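You operate a simulated robot arm through the tools that you are given. There is no shell and no other tool. Be economical: measure what you need, move in short steps, check, and stop when the job is done.

You are at the controls of a simulated two-armed robot. One attempt, no reset.

## Task
On the table, fold the blue napkin in half.

Only the result counts: the job must be done as asked and must still hold three seconds after the hand-in. Knocking over, shifting, dropping, spilling or breaking anything else fails it. Flat cloth is picked up by pressing the open fingertips on it (5 to 10 N) and closing them slowly along it; thin cloth reads only 2 to 8 mm in the jaws.

## Robot
Two 6-joint arms with two-finger parallel grippers on one trunk, on a base that drives. Base frame: it is fixed to the floor where the robot stands at the start and does not move with it; the origin is under the middle of the robot, x ahead of it, y to its left, z up; the surface under the hand at the start is at about z = 86. Lengths are in cm, angles in degrees, forces in N, time in s.
The left shoulder is at the start at [8, 21.6, 161], the right one opposite. With the tool pointing down near the work surface each hand reaches from about 10 to 68 cm from the robot's upright axis, wherever it stands, measured 20 degrees to its own side. Places, roughly: table [70, -10, 90]. Payload 3.43 kg a hand.
The tool frame of a hand sits at the grasp point between the pads (the TCP): z along the fingers, y along the line on which they close. The tips reach 3 cm beyond it. The gripper opens to 9.4 cm. The fingers are 2.8 cm wide and 1 cm thick; the gripper's body (5 by 9.6 cm) begins 5.5 cm behind the TCP.
Orientation is that of the tool frame in the base frame, as a unit quaternion [x, y, z, w]. With the fingers straight down and closing along the base's y, the tool's x points along the base's -x, its y along +y and its z along -z.

## Interface
- The arms move only by the tool arm_command. It takes "left_motion", "right_motion" or both (then of equal length, played together; a hand with none holds still); each is a list of rows, each a list of 7 numbers: the shift along the tool's x, y, z in mm, then the turn, a rotation vector about the tool's x, y, z in degrees, then the finger opening in mm, from 0 to 94. In form: [[x, y, z, rx, ry, rz, fingers], ...]. A call has 1 to 8 rows; each row shifts and turns the commanded pose from where the row before left it, along the tool's axes as they then stand. Each row takes 0.2 s and may step no farther than 5 cm and 8.6 degrees from the row before; otherwise, or with a gripper value out of range, the whole call is refused. A pose out of reach is approached as far as the arm can. The call stops where the force on the tool passes 40 N (or 10 N more than at its start, if that is more) or the arm is blocked; 0.2 s more then pass. Each finger travels about 7.2 cm/s and halts on what it meets, pressing with about 39 N; the grip force reading is that of the motor and also rises with nothing between the fingers. The clock runs only during rows and for 0.2 s after the last one: add rows that do not move to give the fingers time. The reply holds the time, the measured pose of the TCP, the force on the tool along the base axes, the opening and the grip force, in the units named above and with some noise, with the torque about the TCP (base axes, N m) and any sound that the robot's microphone picked up, and new pictures: "pictures" is both (left out), scene, wrist or none (wrist: the cameras of the hands that moved).
- Cameras (640 x 400 px; columns grow to the right, rows downward): "scene" is now at [8.5, -3.06, 175.86]; the picture's right is [-0.42, -0.91, 0.00], its down [-0.81, 0.38, -0.44] and it looks along [0.40, -0.19, -0.90] (base axes); focal length 285 px, centre (320, 200). "left" rides on the left gripper at [7.6, -1.4, -10.3] in its tool frame; the picture's right is [0.18, 0.98, 0.00], its down [-0.75, 0.14, -0.64] and it looks along [-0.63, 0.12, 0.77] (tool axes); focal length 243 px, centre (320, 200). "right" rides on the right gripper at [7.6, 1.4, -10.3] in its tool frame; the picture's right is [-0.18, 0.98, 0.00], its down [-0.75, -0.14, -0.64] and it looks along [-0.63, -0.12, 0.77] (tool axes); focal length 243 px, centre (320, 200). There is no depth. A picture from a camera that has moved, and an enlarged one, comes with that camera's place and axes in the base frame and with its lens. The place of the scene camera against the robot may be out by one fixed shift of up to 1.2 cm in any direction.
- lift_body(by): slides the trunk up (or, below 0, down) by that many cm; the arms and the scene camera ride with it, the base frame stays. It gives what a move gives, with no picture.
- steer(legs): drives the robot by 1 to 6 legs, each [ahead, left, turn to the left] in cm, cm and degrees, along the robot's own axes; the way and the turn of a leg run together, so that a leg with both is an arc; at most 150 cm and 180 degrees a leg. The arms and the cameras ride along, it lands a little off, and it stops where it bumps. It gives what a move gives, and a new picture of the scene camera.
- aim_head(pan, tilt): turns the head with the scene camera to pan (to the left, within 86 degrees either way) and tilt (down, from -29 to 69), counted from straight ahead of the robot. It gives what a move gives, and a new picture of the scene camera.
- zoom(camera, box): a new picture of the part [left, top, right, bottom] of that camera's present view, enlarged. It takes no simulated time.
- close_job(): hands the job in; it is judged then, once.

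Work in short steps. Places have to be worked out from the pictures, the camera data and where the tool is seen: move nearer, look again, correct. Check each grasp and each placing, and mend what went wrong. You have 120 turns and 260 pictures in all, those below and enlarged ones among them. Open the grippers and draw the arms clear of the work before you hand the job in, unless the task says otherwise; then end with one line.

The tools are called as a command line: name --argument value ..., lists and objects as JSON in quotes. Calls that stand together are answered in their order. arm_command: Moves the arms, as the interface text tells. Its arguments: {"type":"object","properties":{"left_motion":{"type":"array"},"right_motion":{"type":"array"},"pictures":{"type":"string","enum":["both","scene","wrist","none"]}},"required":[]} The other tools are called the same way: lift_body (by) slides the trunk up or down; steer (legs) drives the base; aim_head (pan, tilt) turns the head that bears the scene camera; zoom (camera, box) takes an enlarged picture of a part of a camera's view; close_job () hands the job in.

At the start:

```text
time: 0.0
left_tcp_pos: [55.92, 34.31, 100.23]
left_tcp_rot: [0.0, 1.0, -0.001, 0.0]
left_ft_force: [0.2, 0.3, 0.3]
left_moment: [0.03, -0.02, -0.01]
left_width: 9.41
left_grasp_force: 0.0
right_tcp_pos: [46.96, -18.12, 105.06]
right_tcp_rot: [0.0, 1.0, 0.001, 0.001]
right_ft_force: [-0.2, 0.1, 0.6]
right_moment: [-0.04, -0.01, 0.03]
right_width: 9.4
right_grasp_force: 0.1
trunk travel left (down, up): [-84.0, 0.0]
robot x, y, heading: [-0.11, 0.12, 0.0]
head pan, tilt: [-24.9, 63.9]
```

scene: 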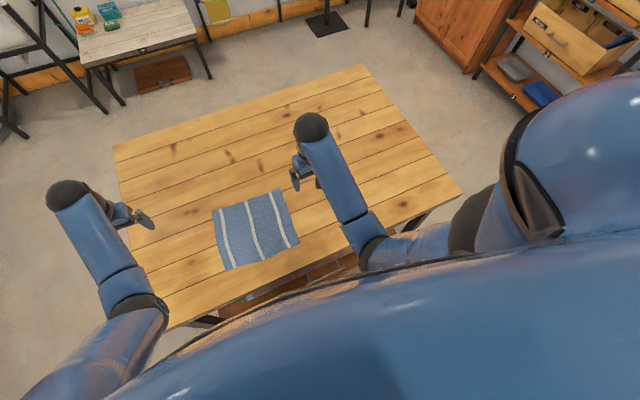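
right: 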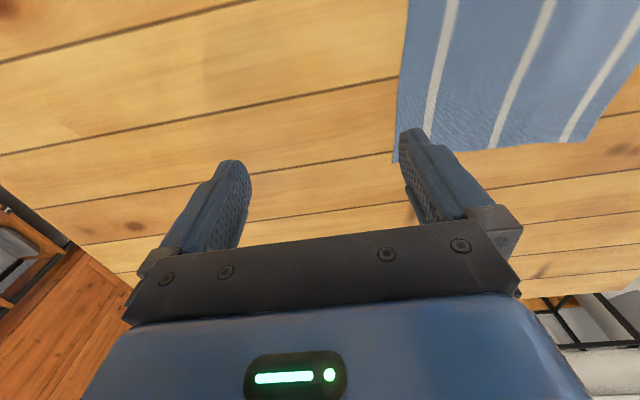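
left: 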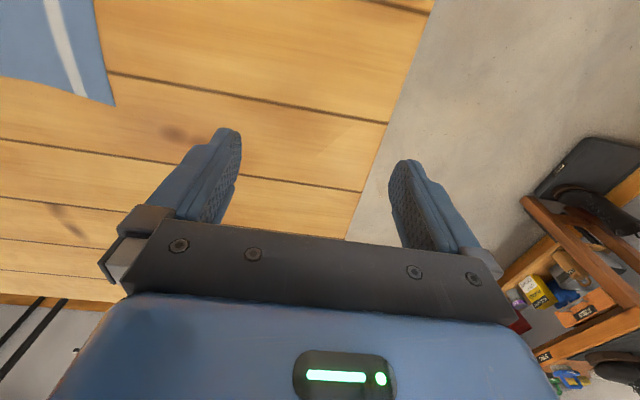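

The napkin lies roughly at x 37–60, y −9 to 16, turned about −3.5°. I plan to take both near corners and fold them to the far edge. First I turn both hands about 90° so the fingers close along x.

arm_command --left_motion '[[0, 0, 0, 0, 0, 8.5, 94], [0, 0, 0, 0, 0, 8.5, 94], [0, 0, 0, 0, 0, 8.5, 94], [0, 0, 0, 0, 0, 8.5, 94], [0, 0, 0, 0, 0, 8.5, 94], [0, 0, 0, 0, 0, 8.5, 94], [0, 0, 0, 0, 0, 8.5, 94], [0, 0, 0, 0, 0, 8.5, 94]]' --right_motion '[[0, 0, 0, 0, 0, -7.86, 94], [0, 0, 0, 0, 0, -7.86, 94], [0, 0, 0, 0, 0, -7.86, 94], [0, 0, 0, 0, 0, -7.86, 94], [0, 0, 0, 0, 0, -7.86, 94], [0, 0, 0, 0, 0, -7.86, 94], [0, 0, 0, 0, 0, -7.86, 94], [0, 0, 0, 0, 0, -7.86, 94]]' --pictures "none"

arm_command --left_motion '[[0, 0, 0, 0, 0, 8.5, 94], [0, 0, 0, 0, 0, 8.5, 94], [0, 0, 0, 0, 0, 8.5, 94], [0, 0, 0, 0, 0, 0, 40]]' --right_motion '[[0, 0, 0, 0, 0, -7.86, 94], [0, 0, 0, 0, 0, -7.86, 94], [0, 0, 0, 0, 0, -7.86, 94], [0, 0, 0, 0, 0, 0, 40]]'

```text
time: 1.8
left_tcp_pos: [55.77, 34.24, 100.21]
left_tcp_rot: [0.56, 0.828, 0.0, 0.0]
left_ft_force: [0.5, 0.7, 0.4]
left_moment: [-0.01, 0.0, 0.01]
left_width: 9.4
left_grasp_force: 0.1
right_tcp_pos: [47.12, -18.35, 104.81]
right_tcp_rot: [-0.522, 0.853, 0.0, 0.0]
right_ft_force: [-0.3, 0.1, -0.8]
right_moment: [0.04, 0.02, 0.03]
right_width: 9.39
right_grasp_force: 0.1
trunk travel left (down, up): [-84.0, 0.0]
robot x, y, heading: [-0.3, 0.2, -0.1]
head pan, tilt: [-24.9, 63.9]
```

```text
time: 2.8
left_tcp_pos: [55.9, 34.4, 100.18]
left_tcp_rot: [0.729, 0.684, 0.0, 0.0]
left_ft_force: [0.0, 0.4, 0.1]
left_moment: [-0.03, 0.0, -0.01]
left_width: 3.99
left_grasp_force: 0.1
right_tcp_pos: [47.11, -18.32, 104.86]
right_tcp_rot: [-0.685, 0.728, 0.0, 0.0]
right_ft_force: [0.5, 0.1, -0.3]
right_moment: [-0.02, -0.01, -0.02]
right_width: 4.0
right_grasp_force: 0.1
trunk travel left (down, up): [-84.0, 0.0]
robot x, y, heading: [-0.46, -0.26, -0.1]
head pan, tilt: [-24.9, 63.9]
camera scene: at [8.53, -3.06, 175.86], right [-0.42, -0.91, 0.0], down [-0.81, 0.38, -0.44], along [0.4, -0.19, -0.9], focal length 285 px, centre (320, 200)
camera right: at [45.21, -25.73, 115.21], right [-0.97, 0.24, 0.0], down [0.19, 0.74, 0.64], along [0.16, 0.62, -0.77], focal length 243 px, centre (320, 200)
camera left: at [54.83, 41.81, 110.42], right [0.99, 0.12, 0.0], down [0.09, -0.76, 0.64], along [0.08, -0.64, -0.77], focal length 243 px, centre (320, 200)
```

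scene: 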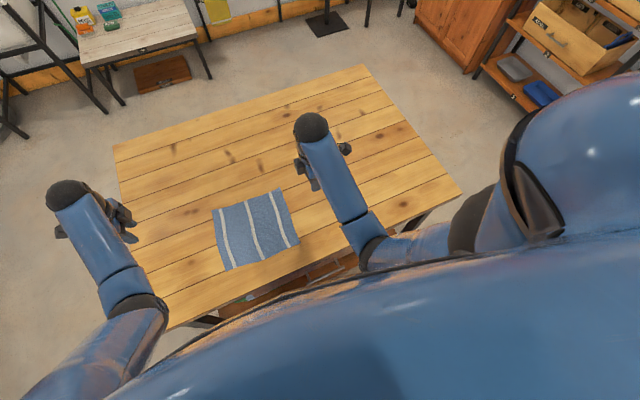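
right: 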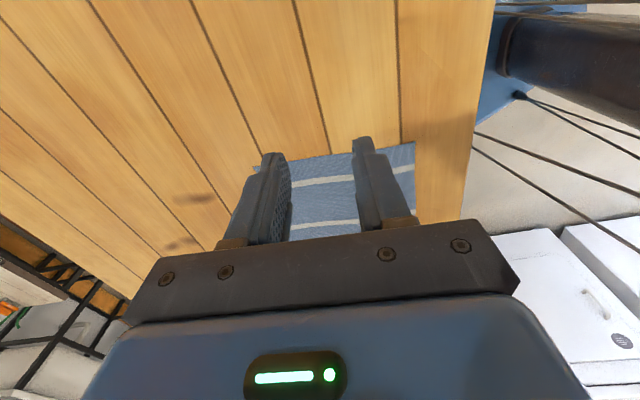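
left: 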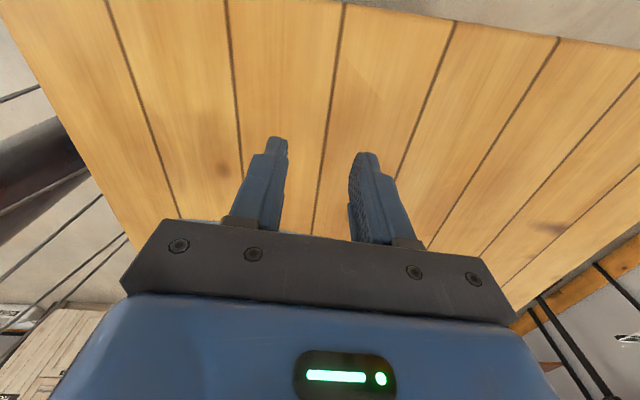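

Right view confirms the near-right corner at about (37.1, −8.8). I move both hands above the near corners, with the tips about 6 cm up.

arm_command --left_motion '[[-35.8, -22.8, 8.7, 0, 0, 0, 25], [-35.8, -22.8, 8.7, 0, 0, 0, 25], [-35.8, -22.8, 8.7, 0, 0, 0, 25], [-35.8, -22.8, 8.7, 0, 0, 0, 25], [-35.8, -22.8, 8.7, 0, 0, 0, 25], [-35.8, -22.8, 8.7, 0, 0, 0, 25], [0, 0, 0, 0, 0, 0, 25]]' --right_motion '[[-18.1, 13.1, 16.5, 0, 0, 0, 25], [-18.1, 13.1, 16.5, 0, 0, 0, 25], [-18.1, 13.1, 16.5, 0, 0, 0, 25], [-18.1, 13.1, 16.5, 0, 0, 0, 25], [-18.1, 13.1, 16.5, 0, 0, 0, 25], [-18.1, 13.1, 16.5, 0, 0, 0, 25], [0, 0, 0, 0, 0, 0, 25]]'

```text
time: 4.4
left_tcp_pos: [40.79, 13.59, 94.97]
left_tcp_rot: [0.729, 0.685, 0.0, 0.001]
left_ft_force: [0.3, -0.3, -0.8]
left_moment: [0.02, 0.01, -0.01]
left_width: 2.51
left_grasp_force: 0.1
right_tcp_pos: [40.06, -7.05, 95.1]
right_tcp_rot: [-0.685, 0.728, -0.001, 0.0]
right_ft_force: [0.5, 1.6, -0.2]
right_moment: [-0.01, 0.0, 0.01]
right_width: 2.48
right_grasp_force: 0.1
trunk travel left (down, up): [-84.0, 0.0]
robot x, y, heading: [0.0, 0.17, 0.0]
head pan, tilt: [-24.9, 63.9]
camera scene: at [8.57, -3.04, 175.86], right [-0.42, -0.91, 0.0], down [-0.81, 0.38, -0.44], along [0.4, -0.19, -0.9], focal length 285 px, centre (320, 200)
camera right: at [38.12, -14.52, 105.34], right [-0.97, 0.24, 0.0], down [0.19, 0.74, 0.64], along [0.16, 0.62, -0.77], focal length 243 px, centre (320, 200)
camera left: at [39.8, 21.12, 105.26], right [0.99, 0.12, 0.0], down [0.1, -0.76, 0.64], along [0.08, -0.64, -0.77], focal length 243 px, centre (320, 200)
```

scene: 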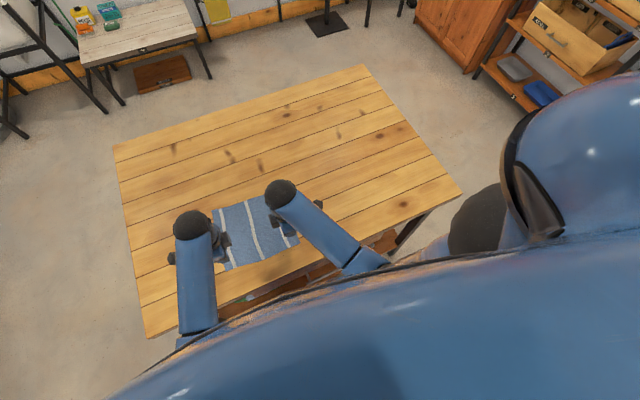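
right: 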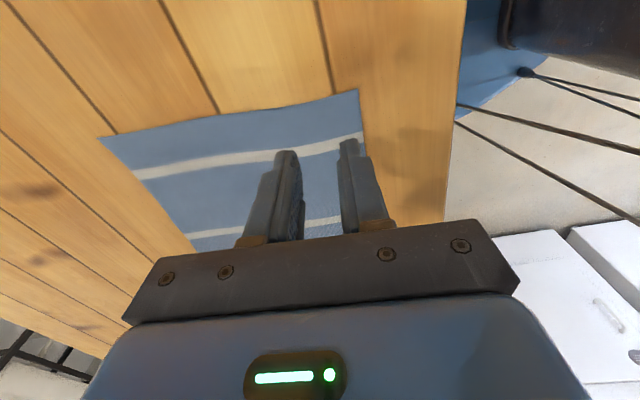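
left: 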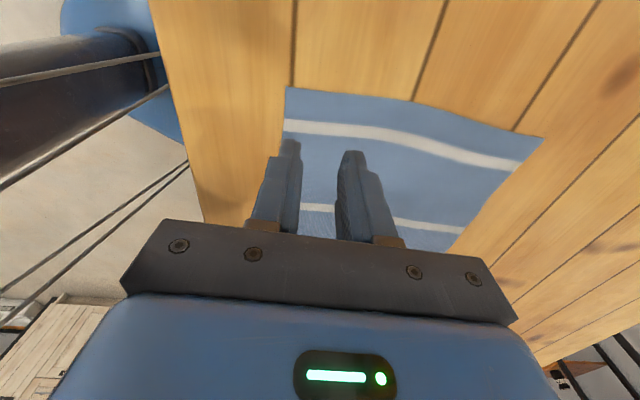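

Corners refined: near-right (36.7, −8.7), near-left (38.0, 15.7). I nudge the right hand 5 mm back and descend to just above the cloth.

arm_command --left_motion '[[0, 0, 25, 0, 0, 0, 25], [0, 0, 25, 0, 0, 0, 25], [0, 0, 2, 0, 0, 0, 25], [0, 0, 0, 0, 0, 0, 25]]' --right_motion '[[0, 5, 25, 0, 0, 0, 25], [0, 0, 25, 0, 0, 0, 25], [0, 0, 3, 0, 0, 0, 25], [0, 0, 0, 0, 0, 0, 25]]' --pictures "wrist"

```text
time: 5.4
left_tcp_pos: [40.84, 13.58, 89.84]
left_tcp_rot: [0.728, 0.685, 0.0, 0.0]
left_ft_force: [0.1, -0.2, 0.0]
left_moment: [0.03, 0.0, -0.01]
left_width: 2.52
left_grasp_force: 0.0
right_tcp_pos: [39.41, -6.9, 89.89]
right_tcp_rot: [-0.685, 0.728, 0.0, 0.0]
right_ft_force: [0.1, 0.4, 0.2]
right_moment: [-0.02, 0.0, -0.02]
right_width: 2.49
right_grasp_force: 0.0
trunk travel left (down, up): [-84.0, 0.0]
robot x, y, heading: [0.06, 0.37, 0.3]
head pan, tilt: [-24.9, 63.9]
camera right: at [37.47, -14.4, 100.13], right [-0.97, 0.24, 0.0], down [0.19, 0.74, 0.64], along [0.16, 0.62, -0.77], focal length 243 px, centre (320, 200)
camera left: at [39.77, 21.17, 100.03], right [0.99, 0.12, 0.0], down [0.09, -0.76, 0.64], along [0.08, -0.64, -0.77], focal length 243 px, centre (320, 200)
```

right: 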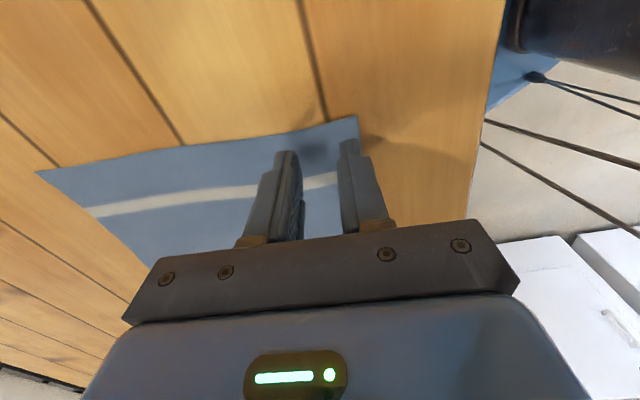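
left: 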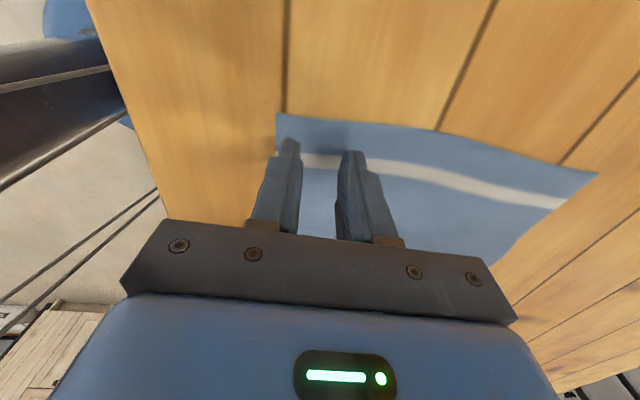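

Tips are about 1 cm above the table; no contact yet. Pressing down in small steps.

arm_command --left_motion '[[0, 0, 3, 0, 0, 0, 25], [0, 0, 3, 0, 0, 0, 25], [0, 0, 2, 0, 0, 0, 25], [0, 0, 0, 0, 0, 0, 25]]' --right_motion '[[0, 0, 3, 0, 0, 0, 25], [0, 0, 3, 0, 0, 0, 25], [0, 0, 2, 0, 0, 0, 25], [0, 0, 0, 0, 0, 0, 25]]' --pictures "none"

```text
time: 6.4
left_tcp_pos: [40.84, 13.63, 89.18]
left_tcp_rot: [0.728, 0.685, 0.001, 0.0]
left_ft_force: [0.4, 1.1, 8.7]
left_moment: [0.09, 0.13, -0.05]
left_width: 2.48
left_grasp_force: 0.1
right_tcp_pos: [39.36, -6.97, 89.12]
right_tcp_rot: [-0.685, 0.729, 0.0, 0.001]
right_ft_force: [1.8, -0.8, 9.0]
right_moment: [-0.08, 0.1, 0.03]
right_width: 2.45
right_grasp_force: 0.1
trunk travel left (down, up): [-84.0, 0.0]
robot x, y, heading: [-0.18, -0.16, -0.1]
head pan, tilt: [-24.9, 63.9]
```

Contact at 9 N on both hands, in the asked range. I close the fingers slowly.

arm_command --left_motion '[[0, 0, 0, 0, 0, 0, 21], [0, 0, 0, 0, 0, 0, 17], [0, 0, 0, 0, 0, 0, 13], [0, 0, 0, 0, 0, 0, 9], [0, 0, 0, 0, 0, 0, 5], [0, 0, 0, 0, 0, 0, 2], [0, 0, 0, 0, 0, 0, 0], [0, 0, 0, 0, 0, 0, 0]]' --right_motion '[[0, 0, 0, 0, 0, 0, 21], [0, 0, 0, 0, 0, 0, 17], [0, 0, 0, 0, 0, 0, 13], [0, 0, 0, 0, 0, 0, 9], [0, 0, 0, 0, 0, 0, 5], [0, 0, 0, 0, 0, 0, 2], [0, 0, 0, 0, 0, 0, 0], [0, 0, 0, 0, 0, 0, 0]]' --pictures "wrist"

```text
time: 8.2
left_tcp_pos: [40.65, 13.69, 89.15]
left_tcp_rot: [0.728, 0.686, 0.0, 0.0]
left_ft_force: [-1.6, -0.6, 11.9]
left_moment: [0.04, 0.12, 0.01]
left_width: 0.19
left_grasp_force: 37.0
right_tcp_pos: [39.26, -6.83, 89.14]
right_tcp_rot: [-0.685, 0.729, -0.001, 0.001]
right_ft_force: [0.1, 0.4, 13.3]
right_moment: [-0.01, 0.07, -0.01]
right_width: 0.15
right_grasp_force: 36.5
trunk travel left (down, up): [-84.0, 0.0]
robot x, y, heading: [0.37, -0.12, -0.3]
head pan, tilt: [-24.9, 63.9]
camera right: at [37.33, -14.38, 99.36], right [-0.97, 0.24, 0.0], down [0.19, 0.74, 0.64], along [0.16, 0.62, -0.77], focal length 243 px, centre (320, 200)
camera left: at [39.55, 21.13, 99.33], right [0.99, 0.12, 0.0], down [0.09, -0.76, 0.64], along [0.08, -0.64, -0.77], focal length 243 px, centre (320, 200)
```

right: 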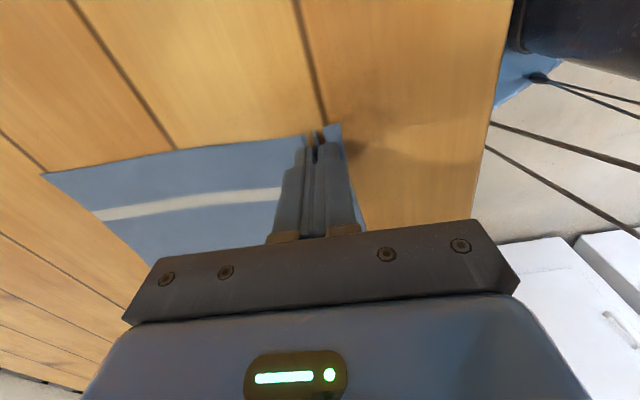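
left: 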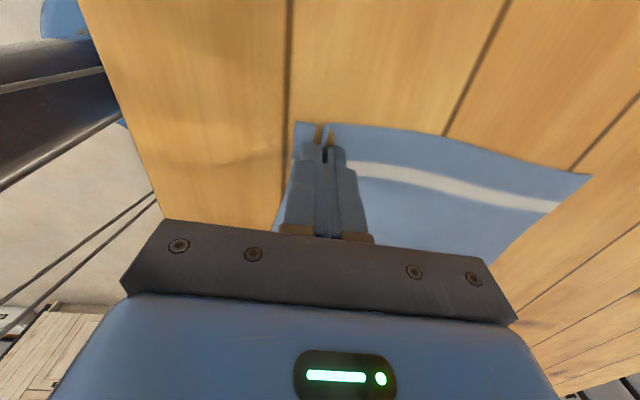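

Widths read about 2 mm and the outer edges have moved inward, so a ridge seems caught. I lift 3 cm slowly to check.

arm_command --left_motion '[[0, 0, -8, 0, 0, 0, 0], [0, 0, -8, 0, 0, 0, 0], [0, 0, -8, 0, 0, 0, 0], [0, 0, -8, 0, 0, 0, 0], [0, 0, 0, 0, 0, 0, 0]]' --right_motion '[[0, 0, -8, 0, 0, 0, 0], [0, 0, -8, 0, 0, 0, 0], [0, 0, -8, 0, 0, 0, 0], [0, 0, -8, 0, 0, 0, 0], [0, 0, 0, 0, 0, 0, 0]]'

```text
time: 9.4
left_tcp_pos: [40.96, 13.64, 92.21]
left_tcp_rot: [0.729, 0.685, 0.0, 0.0]
left_ft_force: [0.0, -0.6, -0.5]
left_moment: [-0.04, 0.0, 0.01]
left_width: 0.19
left_grasp_force: 36.6
right_tcp_pos: [39.3, -6.93, 92.22]
right_tcp_rot: [-0.685, 0.729, 0.0, 0.0]
right_ft_force: [-0.2, 0.1, 1.1]
right_moment: [0.04, -0.02, 0.03]
right_width: 0.16
right_grasp_force: 36.6
trunk travel left (down, up): [-84.0, 0.0]
robot x, y, heading: [0.08, -0.15, 0.1]
head pan, tilt: [-24.9, 63.9]
camera scene: at [8.54, -3.06, 175.86], right [-0.42, -0.91, 0.0], down [-0.81, 0.38, -0.44], along [0.4, -0.19, -0.9], focal length 285 px, centre (320, 200)
camera right: at [37.51, -14.44, 102.49], right [-0.97, 0.24, 0.0], down [0.19, 0.74, 0.64], along [0.16, 0.62, -0.77], focal length 243 px, centre (320, 200)
camera left: at [39.86, 21.16, 102.5], right [0.99, 0.12, 0.0], down [0.1, -0.76, 0.64], along [0.08, -0.64, -0.77], focal length 243 px, centre (320, 200)
```

scene: 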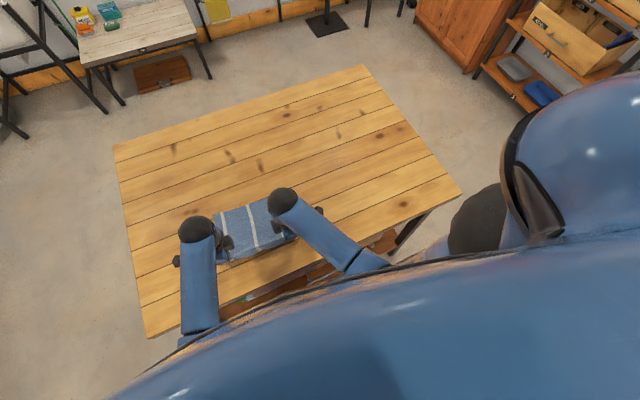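
right: 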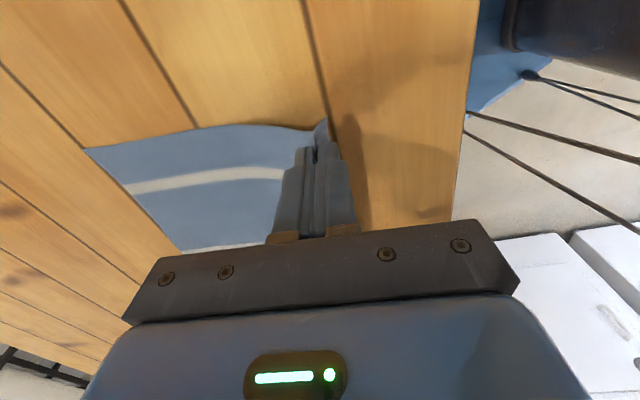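
left: 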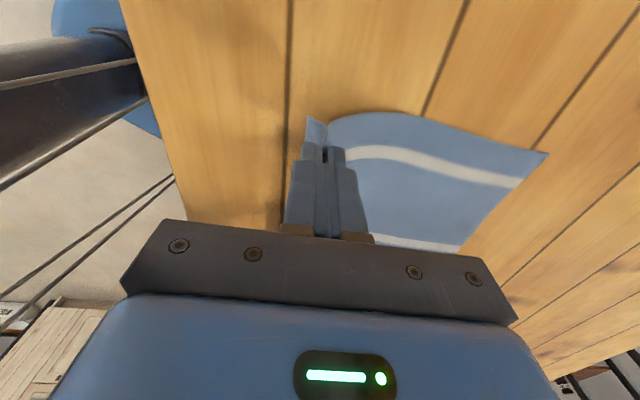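

Both corners are held. I carry them forward in a low arc, first half to above the fold line.

arm_command --left_motion '[[0, 10, -10, 0, 0, 0, 0], [0, 10, -10, 0, 0, 0, 0], [0, 15, -7, 0, 0, 0, 0], [0, 15, -7, 0, 0, 0, 0], [0, 15, -2, 0, 0, 0, 0], [0, 15, -2, 0, 0, 0, 0], [0, 0, 0, 0, 0, 0, 0]]' --right_motion '[[0, -10, -10, 0, 0, 0, 0], [0, -10, -10, 0, 0, 0, 0], [0, -15, -7, 0, 0, 0, 0], [0, -15, -7, 0, 0, 0, 0], [0, -15, -2, 0, 0, 0, 0], [0, -15, -2, 0, 0, 0, 0], [0, 0, 0, 0, 0, 0, 0]]'

```text
time: 11.0
left_tcp_pos: [48.79, 13.1, 96.05]
left_tcp_rot: [0.728, 0.686, 0.0, 0.0]
left_ft_force: [-0.4, -1.0, 1.5]
left_moment: [-0.03, 0.0, -0.01]
left_width: 0.16
left_grasp_force: 36.6
right_tcp_pos: [47.4, -7.41, 96.03]
right_tcp_rot: [-0.685, 0.729, 0.001, 0.0]
right_ft_force: [-0.3, 0.9, -0.1]
right_moment: [0.0, 0.02, 0.0]
right_width: 0.19
right_grasp_force: 36.7
trunk travel left (down, up): [-84.0, 0.0]
robot x, y, heading: [0.05, 0.28, -0.3]
head pan, tilt: [-24.9, 63.9]
camera scene: at [8.5, -3.06, 175.86], right [-0.42, -0.91, 0.0], down [-0.81, 0.38, -0.44], along [0.4, -0.19, -0.9], focal length 285 px, centre (320, 200)
camera right: at [45.5, -14.87, 106.25], right [-0.97, 0.24, 0.0], down [0.19, 0.74, 0.64], along [0.16, 0.62, -0.77], focal length 243 px, centre (320, 200)
camera left: at [47.78, 20.55, 106.26], right [0.99, 0.12, 0.0], down [0.1, -0.76, 0.64], along [0.08, -0.64, -0.77], focal length 243 px, centre (320, 200)
```

scene: 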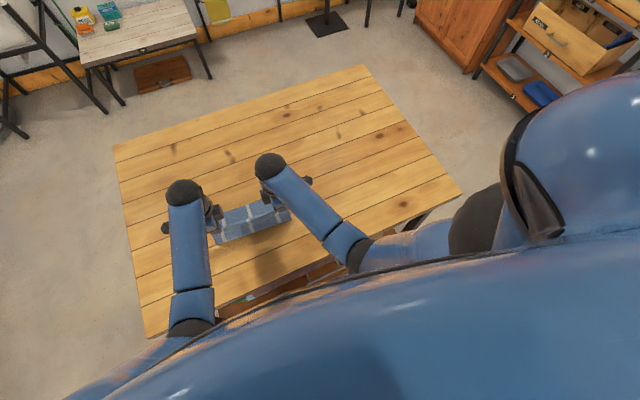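
right: 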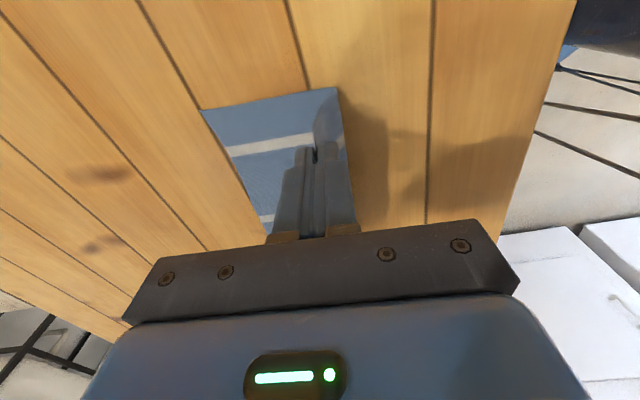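
left: 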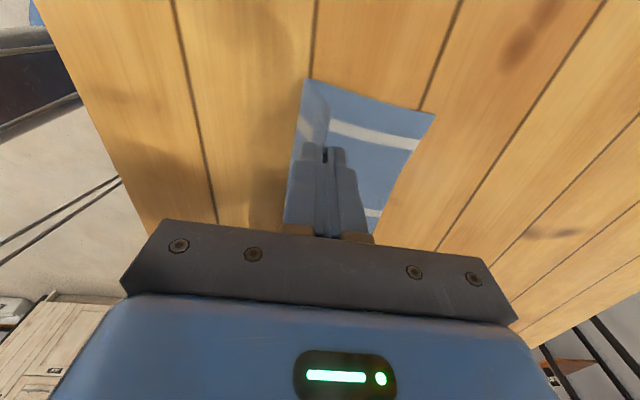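

The cloth hangs vertically under both hands and folds nicely. A zoom shows the flap's shape before I go on.

zoom --camera "left" --box '[250, 60, 450, 230]'

zoom --camera "right" --box '[190, 70, 390, 240]'

```text
2.35 times, centred on (350, 145) of left
camera zoom: at [47.78, 20.55, 106.26], right [0.99, 0.12, 0.0], down [0.1, -0.76, 0.64], along [0.08, -0.64, -0.77], focal length 571 px, centre (249, 329)
```

zoom: 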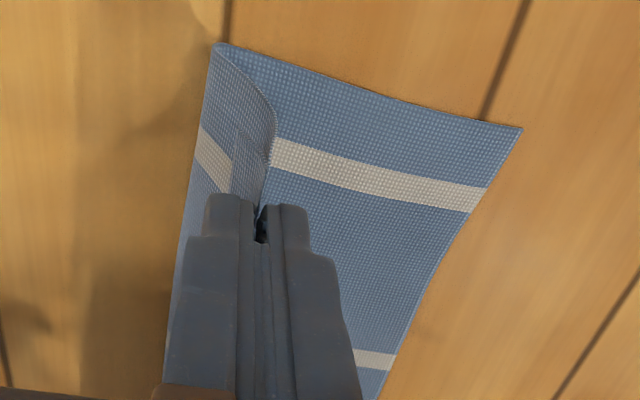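

```text
2.35 times, centred on (290, 155) of right
camera zoom: at [45.5, -14.87, 106.25], right [-0.97, 0.24, 0.0], down [0.19, 0.74, 0.64], along [0.16, 0.62, -0.77], focal length 571 px, centre (391, 306)
```

zoom: 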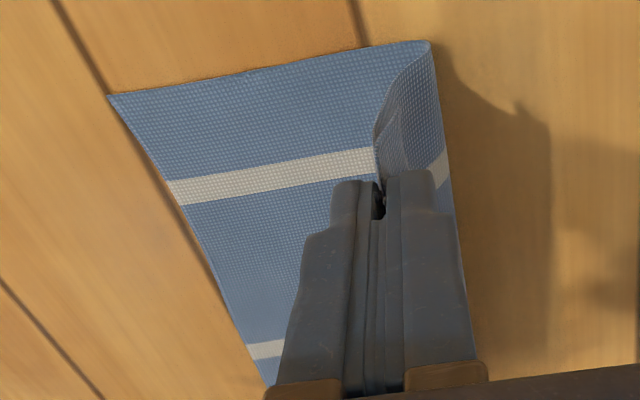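

The hems hang as short flaps, which I will tidy after release. I continue the arc forward and down.

arm_command --left_motion '[[0, 15, 2, 0, 0, 0, 0], [0, 15, 3, 0, 0, 0, 0], [0, 15, 9, 0, 0, 0, 0], [0, 15, 11, 0, 0, 0, 0], [0, 11, 10, 0, 0, 0, 0], [0, 11, 11, 0, 0, 0, 0], [0, 0, 10, 0, 0, 0, 0], [0, 0, 0, 0, 0, 0, 0]]' --right_motion '[[0, -15, 2, 0, 0, 0, 0], [0, -15, 3, 0, 0, 0, 0], [0, -15, 9, 0, 0, 0, 0], [0, -15, 11, 0, 0, 0, 0], [0, -11, 10, 0, 0, 0, 0], [0, -11, 11, 0, 0, 0, 0], [0, 0, 10, 0, 0, 0, 0], [0, 0, 0, 0, 0, 0, 0]]'

```text
time: 12.8
left_tcp_pos: [57.11, 12.69, 90.41]
left_tcp_rot: [0.729, 0.685, 0.001, 0.0]
left_ft_force: [-0.3, -1.3, 0.8]
left_moment: [-0.01, 0.0, -0.04]
left_width: 0.17
left_grasp_force: 36.1
right_tcp_pos: [55.67, -8.0, 90.57]
right_tcp_rot: [-0.685, 0.728, 0.0, -0.001]
right_ft_force: [0.0, 1.3, 0.0]
right_moment: [0.02, 0.0, 0.03]
right_width: 0.19
right_grasp_force: 36.6
trunk travel left (down, up): [-84.0, 0.0]
robot x, y, heading: [-0.0, 0.17, 0.1]
head pan, tilt: [-24.9, 63.9]
camera scene: at [8.48, -3.06, 175.86], right [-0.42, -0.91, 0.0], down [-0.81, 0.38, -0.44], along [0.4, -0.19, -0.9], focal length 285 px, centre (320, 200)
camera right: at [53.66, -15.46, 100.72], right [-0.97, 0.24, 0.0], down [0.19, 0.74, 0.64], along [0.16, 0.62, -0.77], focal length 243 px, centre (320, 200)
camera left: at [55.97, 20.22, 100.67], right [0.99, 0.12, 0.0], down [0.09, -0.76, 0.64], along [0.08, -0.64, -0.77], focal length 243 px, centre (320, 200)
```

scene: 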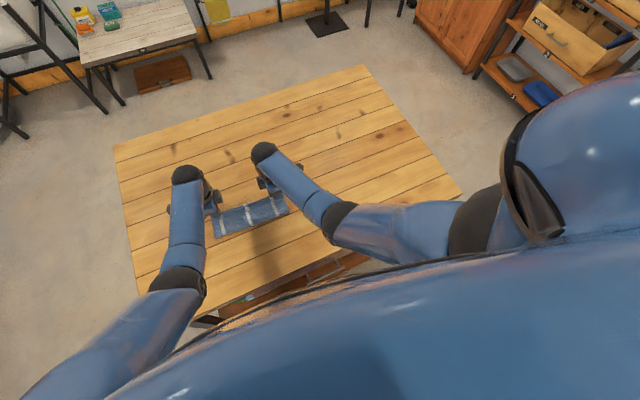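
right: 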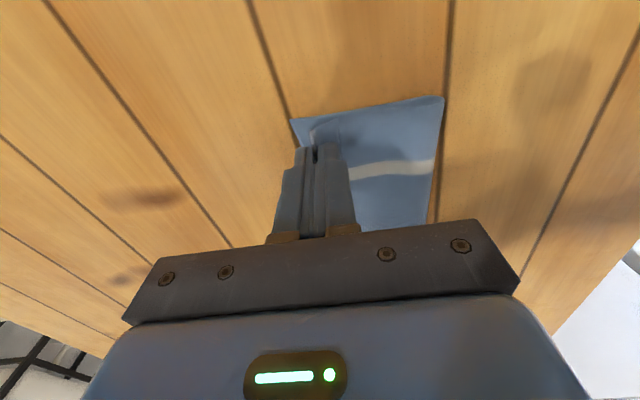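
left: 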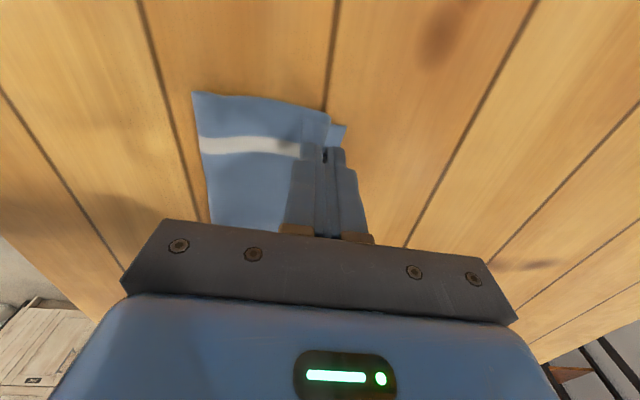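

Need a closer look at how the far edge and upper hem lie before release.

zoom --camera "left" --box '[180, 70, 380, 230]'

zoom --camera "right" --box '[260, 80, 460, 240]'

zoom --camera "scene" --box '[170, 140, 310, 250]'

```text
2.50 times, centred on (280, 150) of left
camera zoom: at [55.97, 20.22, 100.67], right [0.99, 0.12, 0.0], down [0.09, -0.76, 0.64], along [0.08, -0.64, -0.77], focal length 606 px, centre (420, 325)
```

zoom: 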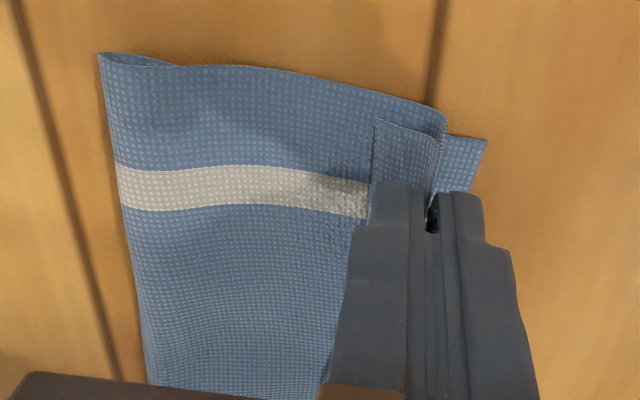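

```text
2.50 times, centred on (360, 160) of right
camera zoom: at [53.66, -15.46, 100.72], right [-0.97, 0.24, 0.0], down [0.19, 0.74, 0.64], along [0.16, 0.62, -0.77], focal length 606 px, centre (220, 300)
```

zoom: 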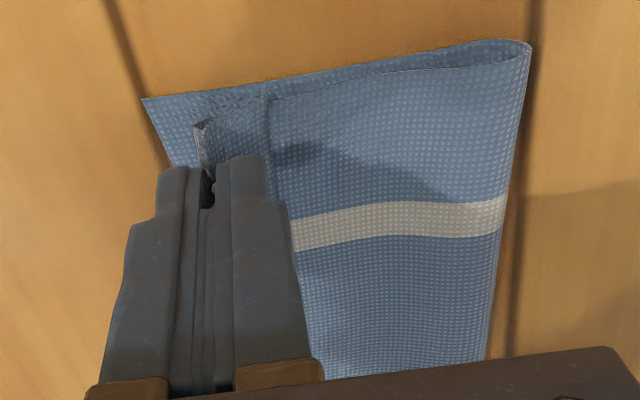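

```text
3.64 times, centred on (240, 195) of scene
camera zoom: at [8.48, -3.06, 175.86], right [-0.42, -0.91, 0.0], down [-0.81, 0.38, -0.44], along [0.4, -0.19, -0.9], focal length 1035 px, centre (611, 218)
```

zoom: 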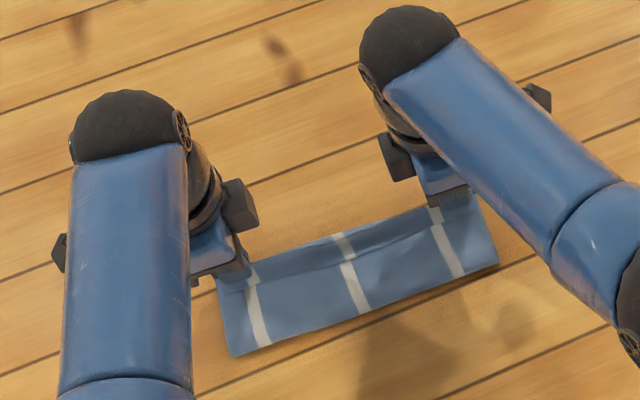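

The hem is turned back about 2 cm on top. I release with slow opening, raise the hands and see how it settles.

arm_command --left_motion '[[0, 0, 5, 0, 0, 0, 0], [0, 0, 0, 0, 0, 0, 5], [0, 0, 0, 0, 0, 0, 10], [0, 0, 0, 0, 0, 0, 16], [0, 0, -5, 0, 0, 0, 20], [0, 0, -15, 0, 0, 0, 20], [0, 0, -30, 0, 0, 0, 20], [0, 0, -40, 0, 0, 0, 20]]' --right_motion '[[0, 0, 5, 0, 0, 0, 0], [0, 0, 0, 0, 0, 0, 5], [0, 0, 0, 0, 0, 0, 10], [0, 0, 0, 0, 0, 0, 16], [0, 0, -5, 0, 0, 0, 20], [0, 0, -15, 0, 0, 0, 20], [0, 0, -30, 0, 0, 0, 20], [0, 0, -40, 0, 0, 0, 20]]'

zoom --camera "scene" --box '[170, 140, 310, 250]'

```text
time: 14.6
left_tcp_pos: [56.95, 12.57, 99.1]
left_tcp_rot: [0.729, 0.685, 0.0, 0.0]
left_ft_force: [-0.5, 0.5, 0.0]
left_moment: [0.01, 0.0, -0.03]
left_width: 2.01
left_grasp_force: 0.1
right_tcp_pos: [55.56, -8.03, 99.14]
right_tcp_rot: [-0.685, 0.728, 0.0, 0.0]
right_ft_force: [0.3, 0.4, -0.2]
right_moment: [0.03, -0.01, -0.02]
right_width: 1.98
right_grasp_force: 0.1
trunk travel left (down, up): [-84.0, 0.0]
robot x, y, heading: [-0.04, 0.08, 0.1]
head pan, tilt: [-24.9, 63.9]
camera scene: at [8.42, -3.06, 175.86], right [-0.42, -0.91, 0.0], down [-0.81, 0.38, -0.44], along [0.4, -0.19, -0.9], focal length 285 px, centre (320, 200)
camera right: at [53.58, -15.36, 109.35], right [-0.97, 0.24, 0.0], down [0.19, 0.74, 0.64], along [0.16, 0.62, -0.77], focal length 243 px, centre (320, 200)
camera left: at [55.93, 20.12, 109.3], right [0.99, 0.12, 0.0], down [0.1, -0.76, 0.64], along [0.08, -0.64, -0.77], focal length 243 px, centre (320, 200)
```

scene: 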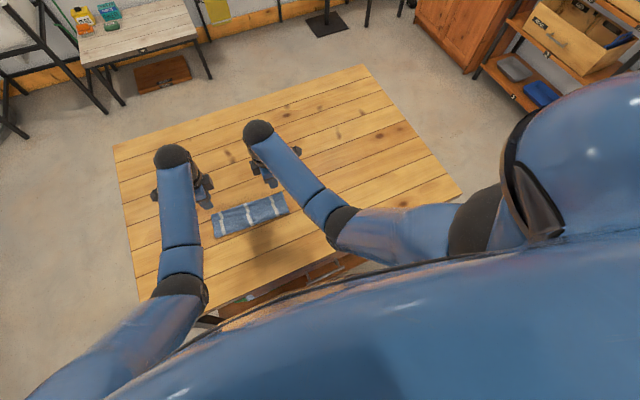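
right: 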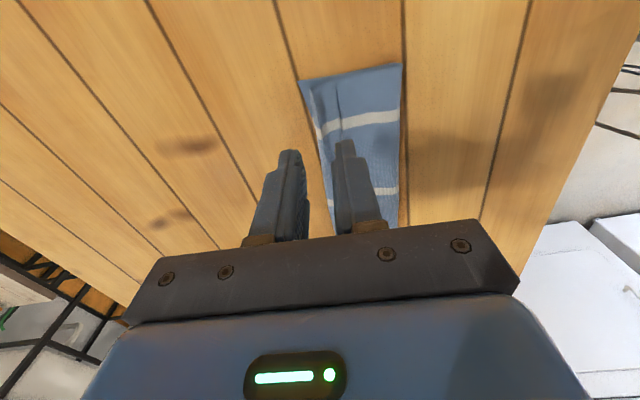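
left: 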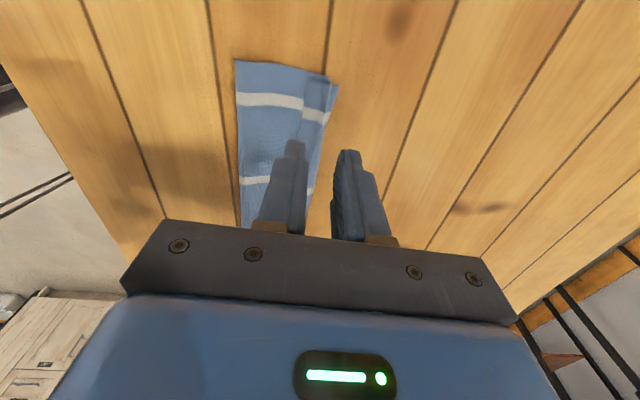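

```text
3.64 times, centred on (240, 195) of scene
camera zoom: at [8.42, -3.06, 175.86], right [-0.42, -0.91, 0.0], down [-0.81, 0.38, -0.44], along [0.4, -0.19, -0.9], focal length 1035 px, centre (611, 218)
```

zoom: 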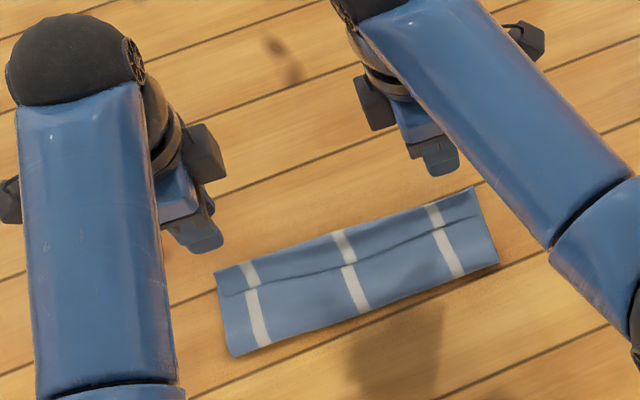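

A line runs along about 2–3 cm from the far edge. I zoom in on it.

zoom --camera "left" --box '[220, 40, 360, 150]'

zoom --camera "right" --box '[280, 50, 420, 160]'

```text
3.64 times, centred on (290, 95) of left
camera zoom: at [55.93, 20.12, 109.3], right [0.99, 0.12, 0.0], down [0.1, -0.76, 0.64], along [0.08, -0.64, -0.77], focal length 882 px, centre (429, 582)
```

zoom: 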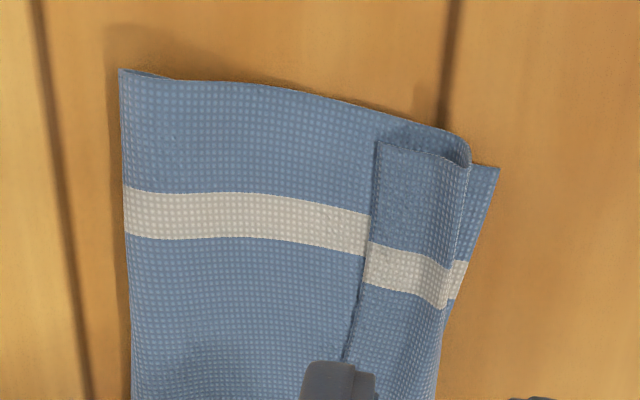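

```text
3.64 times, centred on (350, 105) of right
camera zoom: at [53.58, -15.36, 109.35], right [-0.97, 0.24, 0.0], down [0.19, 0.74, 0.64], along [0.16, 0.62, -0.77], focal length 882 px, centre (211, 546)
```

zoom: 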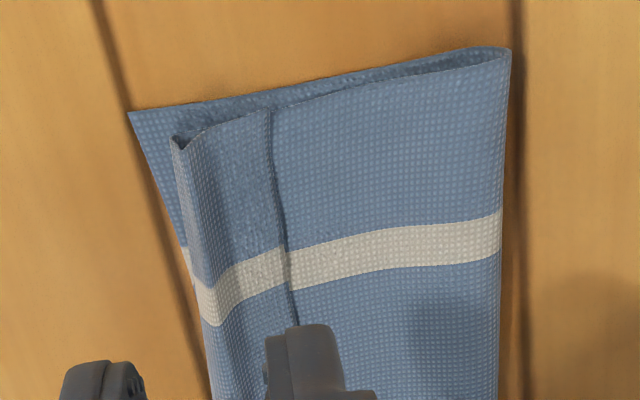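

The hem is turned back about 2.2 cm along the whole edge. I'll unroll it by pressing closed fingertips lightly on the flap and dragging forward; first I position and come down to near contact.

arm_command --left_motion '[[0, -5.5, 0, 0, 0, 0, 0], [0, 0, 30, 0, 0, 0, 0], [0, 0, 30, 0, 0, 0, 0], [0, 0, 20, 0, 0, 0, 0], [0, 0, 5, 0, 0, 0, 0], [0, 0, 0, 0, 0, 0, 0]]' --right_motion '[[0, 7.6, 0, 0, 0, 0, 0], [0, 0, 30, 0, 0, 0, 0], [0, 0, 30, 0, 0, 0, 0], [0, 0, 20, 0, 0, 0, 0], [0, 0, 5, 0, 0, 0, 0], [0, 0, 0, 0, 0, 0, 0]]' --pictures "wrist"

```text
time: 16.0
left_tcp_pos: [56.34, 12.61, 90.32]
left_tcp_rot: [0.728, 0.686, 0.001, 0.0]
left_ft_force: [-0.9, -0.2, -0.1]
left_moment: [-0.01, -0.04, -0.01]
left_width: 0.02
left_grasp_force: 33.0
right_tcp_pos: [54.72, -7.8, 90.43]
right_tcp_rot: [-0.686, 0.728, -0.001, 0.0]
right_ft_force: [0.4, -0.1, 0.5]
right_moment: [0.02, 0.0, -0.03]
right_width: 0.01
right_grasp_force: 33.1
trunk travel left (down, up): [-84.0, 0.0]
robot x, y, heading: [-0.13, -0.22, 0.0]
head pan, tilt: [-24.9, 63.9]
camera right: at [52.84, -15.3, 100.67], right [-0.97, 0.24, 0.0], down [0.19, 0.74, 0.64], along [0.16, 0.62, -0.77], focal length 243 px, centre (320, 200)
camera left: at [55.41, 20.22, 100.5], right [0.99, 0.12, 0.0], down [0.1, -0.76, 0.64], along [0.08, -0.64, -0.77], focal length 243 px, centre (320, 200)
```

right: 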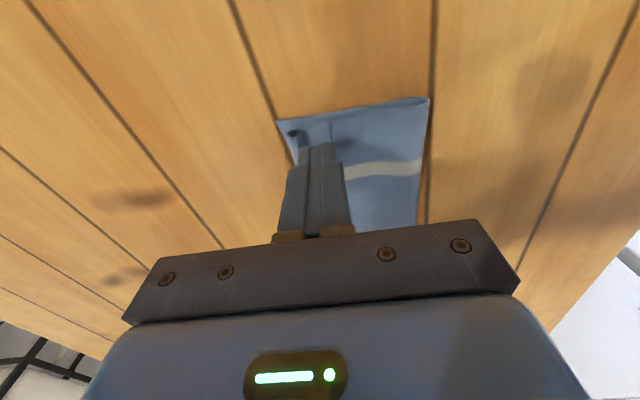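
left: 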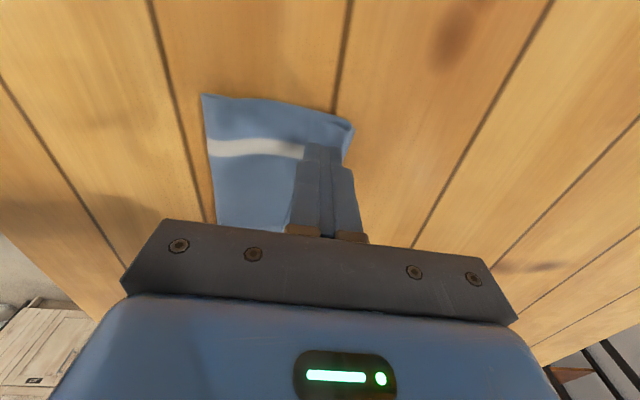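

Fingertips are over the flap. Press down a little more to a light contact.

arm_command --left_motion '[[0, 0, 3, 0, 0, 0, 0], [0, 0, 3, 0, 0, 0, 0], [0, 0, 2, 0, 0, 0, 0], [0, 0, 0, 0, 0, 0, 0]]' --right_motion '[[0, 0, 3, 0, 0, 0, 0], [0, 0, 3, 0, 0, 0, 0], [0, 0, 2, 0, 0, 0, 0], [0, 0, 0, 0, 0, 0, 0]]' --pictures "none"

```text
time: 17.0
left_tcp_pos: [56.37, 12.64, 89.59]
left_tcp_rot: [0.728, 0.685, 0.0, 0.0]
left_ft_force: [0.2, -0.3, 0.4]
left_moment: [-0.01, -0.01, 0.01]
left_width: 0.0
left_grasp_force: 32.8
right_tcp_pos: [54.82, -7.88, 89.59]
right_tcp_rot: [-0.685, 0.729, 0.0, -0.001]
right_ft_force: [-0.3, -0.2, -0.3]
right_moment: [0.0, 0.0, -0.01]
right_width: 0.0
right_grasp_force: 32.8
trunk travel left (down, up): [-84.0, 0.0]
robot x, y, heading: [-0.02, 0.26, -0.2]
head pan, tilt: [-24.9, 63.9]
```

arm_command --left_motion '[[0, 0, 1.5, 0, 0, 0, 0], [0, 0, 1, 0, 0, 0, 0], [0, 0, 0, 0, 0, 0, 0]]' --right_motion '[[0, 0, 1.5, 0, 0, 0, 0], [0, 0, 1, 0, 0, 0, 0], [0, 0, 0, 0, 0, 0, 0]]' --pictures "none"

```text
time: 17.8
left_tcp_pos: [56.52, 12.58, 89.3]
left_tcp_rot: [0.729, 0.685, -0.001, 0.0]
left_ft_force: [0.5, -0.5, 0.0]
left_moment: [0.04, 0.01, -0.01]
left_width: 0.01
left_grasp_force: 32.8
right_tcp_pos: [54.82, -7.82, 89.45]
right_tcp_rot: [-0.685, 0.728, 0.0, 0.0]
right_ft_force: [0.5, -0.2, -0.7]
right_moment: [-0.02, 0.05, -0.01]
right_width: 0.0
right_grasp_force: 32.7
trunk travel left (down, up): [-84.0, 0.0]
robot x, y, heading: [-0.13, 0.34, -0.3]
head pan, tilt: [-24.9, 63.9]
```

Still no force; another 1.5 mm down.

arm_command --left_motion '[[0, 0, 1, 0, 0, 0, 0], [0, 0, 0.7, 0, 0, 0, 0], [0, 0, 0, 0, 0, 0, 0]]' --right_motion '[[0, 0, 1, 0, 0, 0, 0], [0, 0, 0.7, 0, 0, 0, 0], [0, 0, 0, 0, 0, 0, 0]]' --pictures "wrist"

```text
time: 18.6
left_tcp_pos: [56.44, 12.61, 89.27]
left_tcp_rot: [0.728, 0.685, 0.001, 0.0]
left_ft_force: [-0.6, -1.4, 7.4]
left_moment: [-0.02, -0.04, 0.0]
left_width: 0.0
left_grasp_force: 33.1
right_tcp_pos: [54.86, -7.87, 89.23]
right_tcp_rot: [-0.685, 0.728, -0.001, 0.001]
right_ft_force: [-0.1, 1.7, 1.4]
right_moment: [0.02, 0.0, 0.03]
right_width: 0.0
right_grasp_force: 33.3
trunk travel left (down, up): [-84.0, 0.0]
robot x, y, heading: [0.16, -0.01, 0.1]
head pan, tilt: [-24.9, 63.9]
camera right: at [52.87, -15.39, 99.5], right [-0.97, 0.24, 0.0], down [0.19, 0.74, 0.64], along [0.16, 0.62, -0.77], focal length 243 px, centre (320, 200)
camera left: at [55.38, 20.19, 99.44], right [0.99, 0.12, 0.0], down [0.09, -0.76, 0.64], along [0.08, -0.64, -0.77], focal length 243 px, centre (320, 200)
```

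right: 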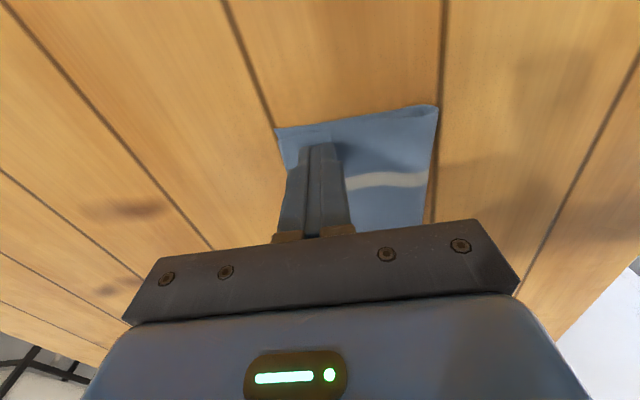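
left: 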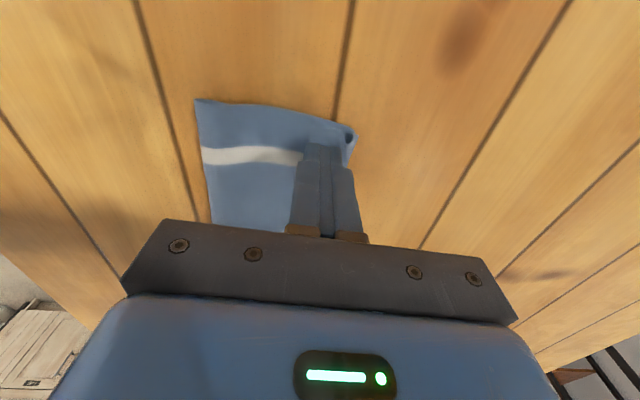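

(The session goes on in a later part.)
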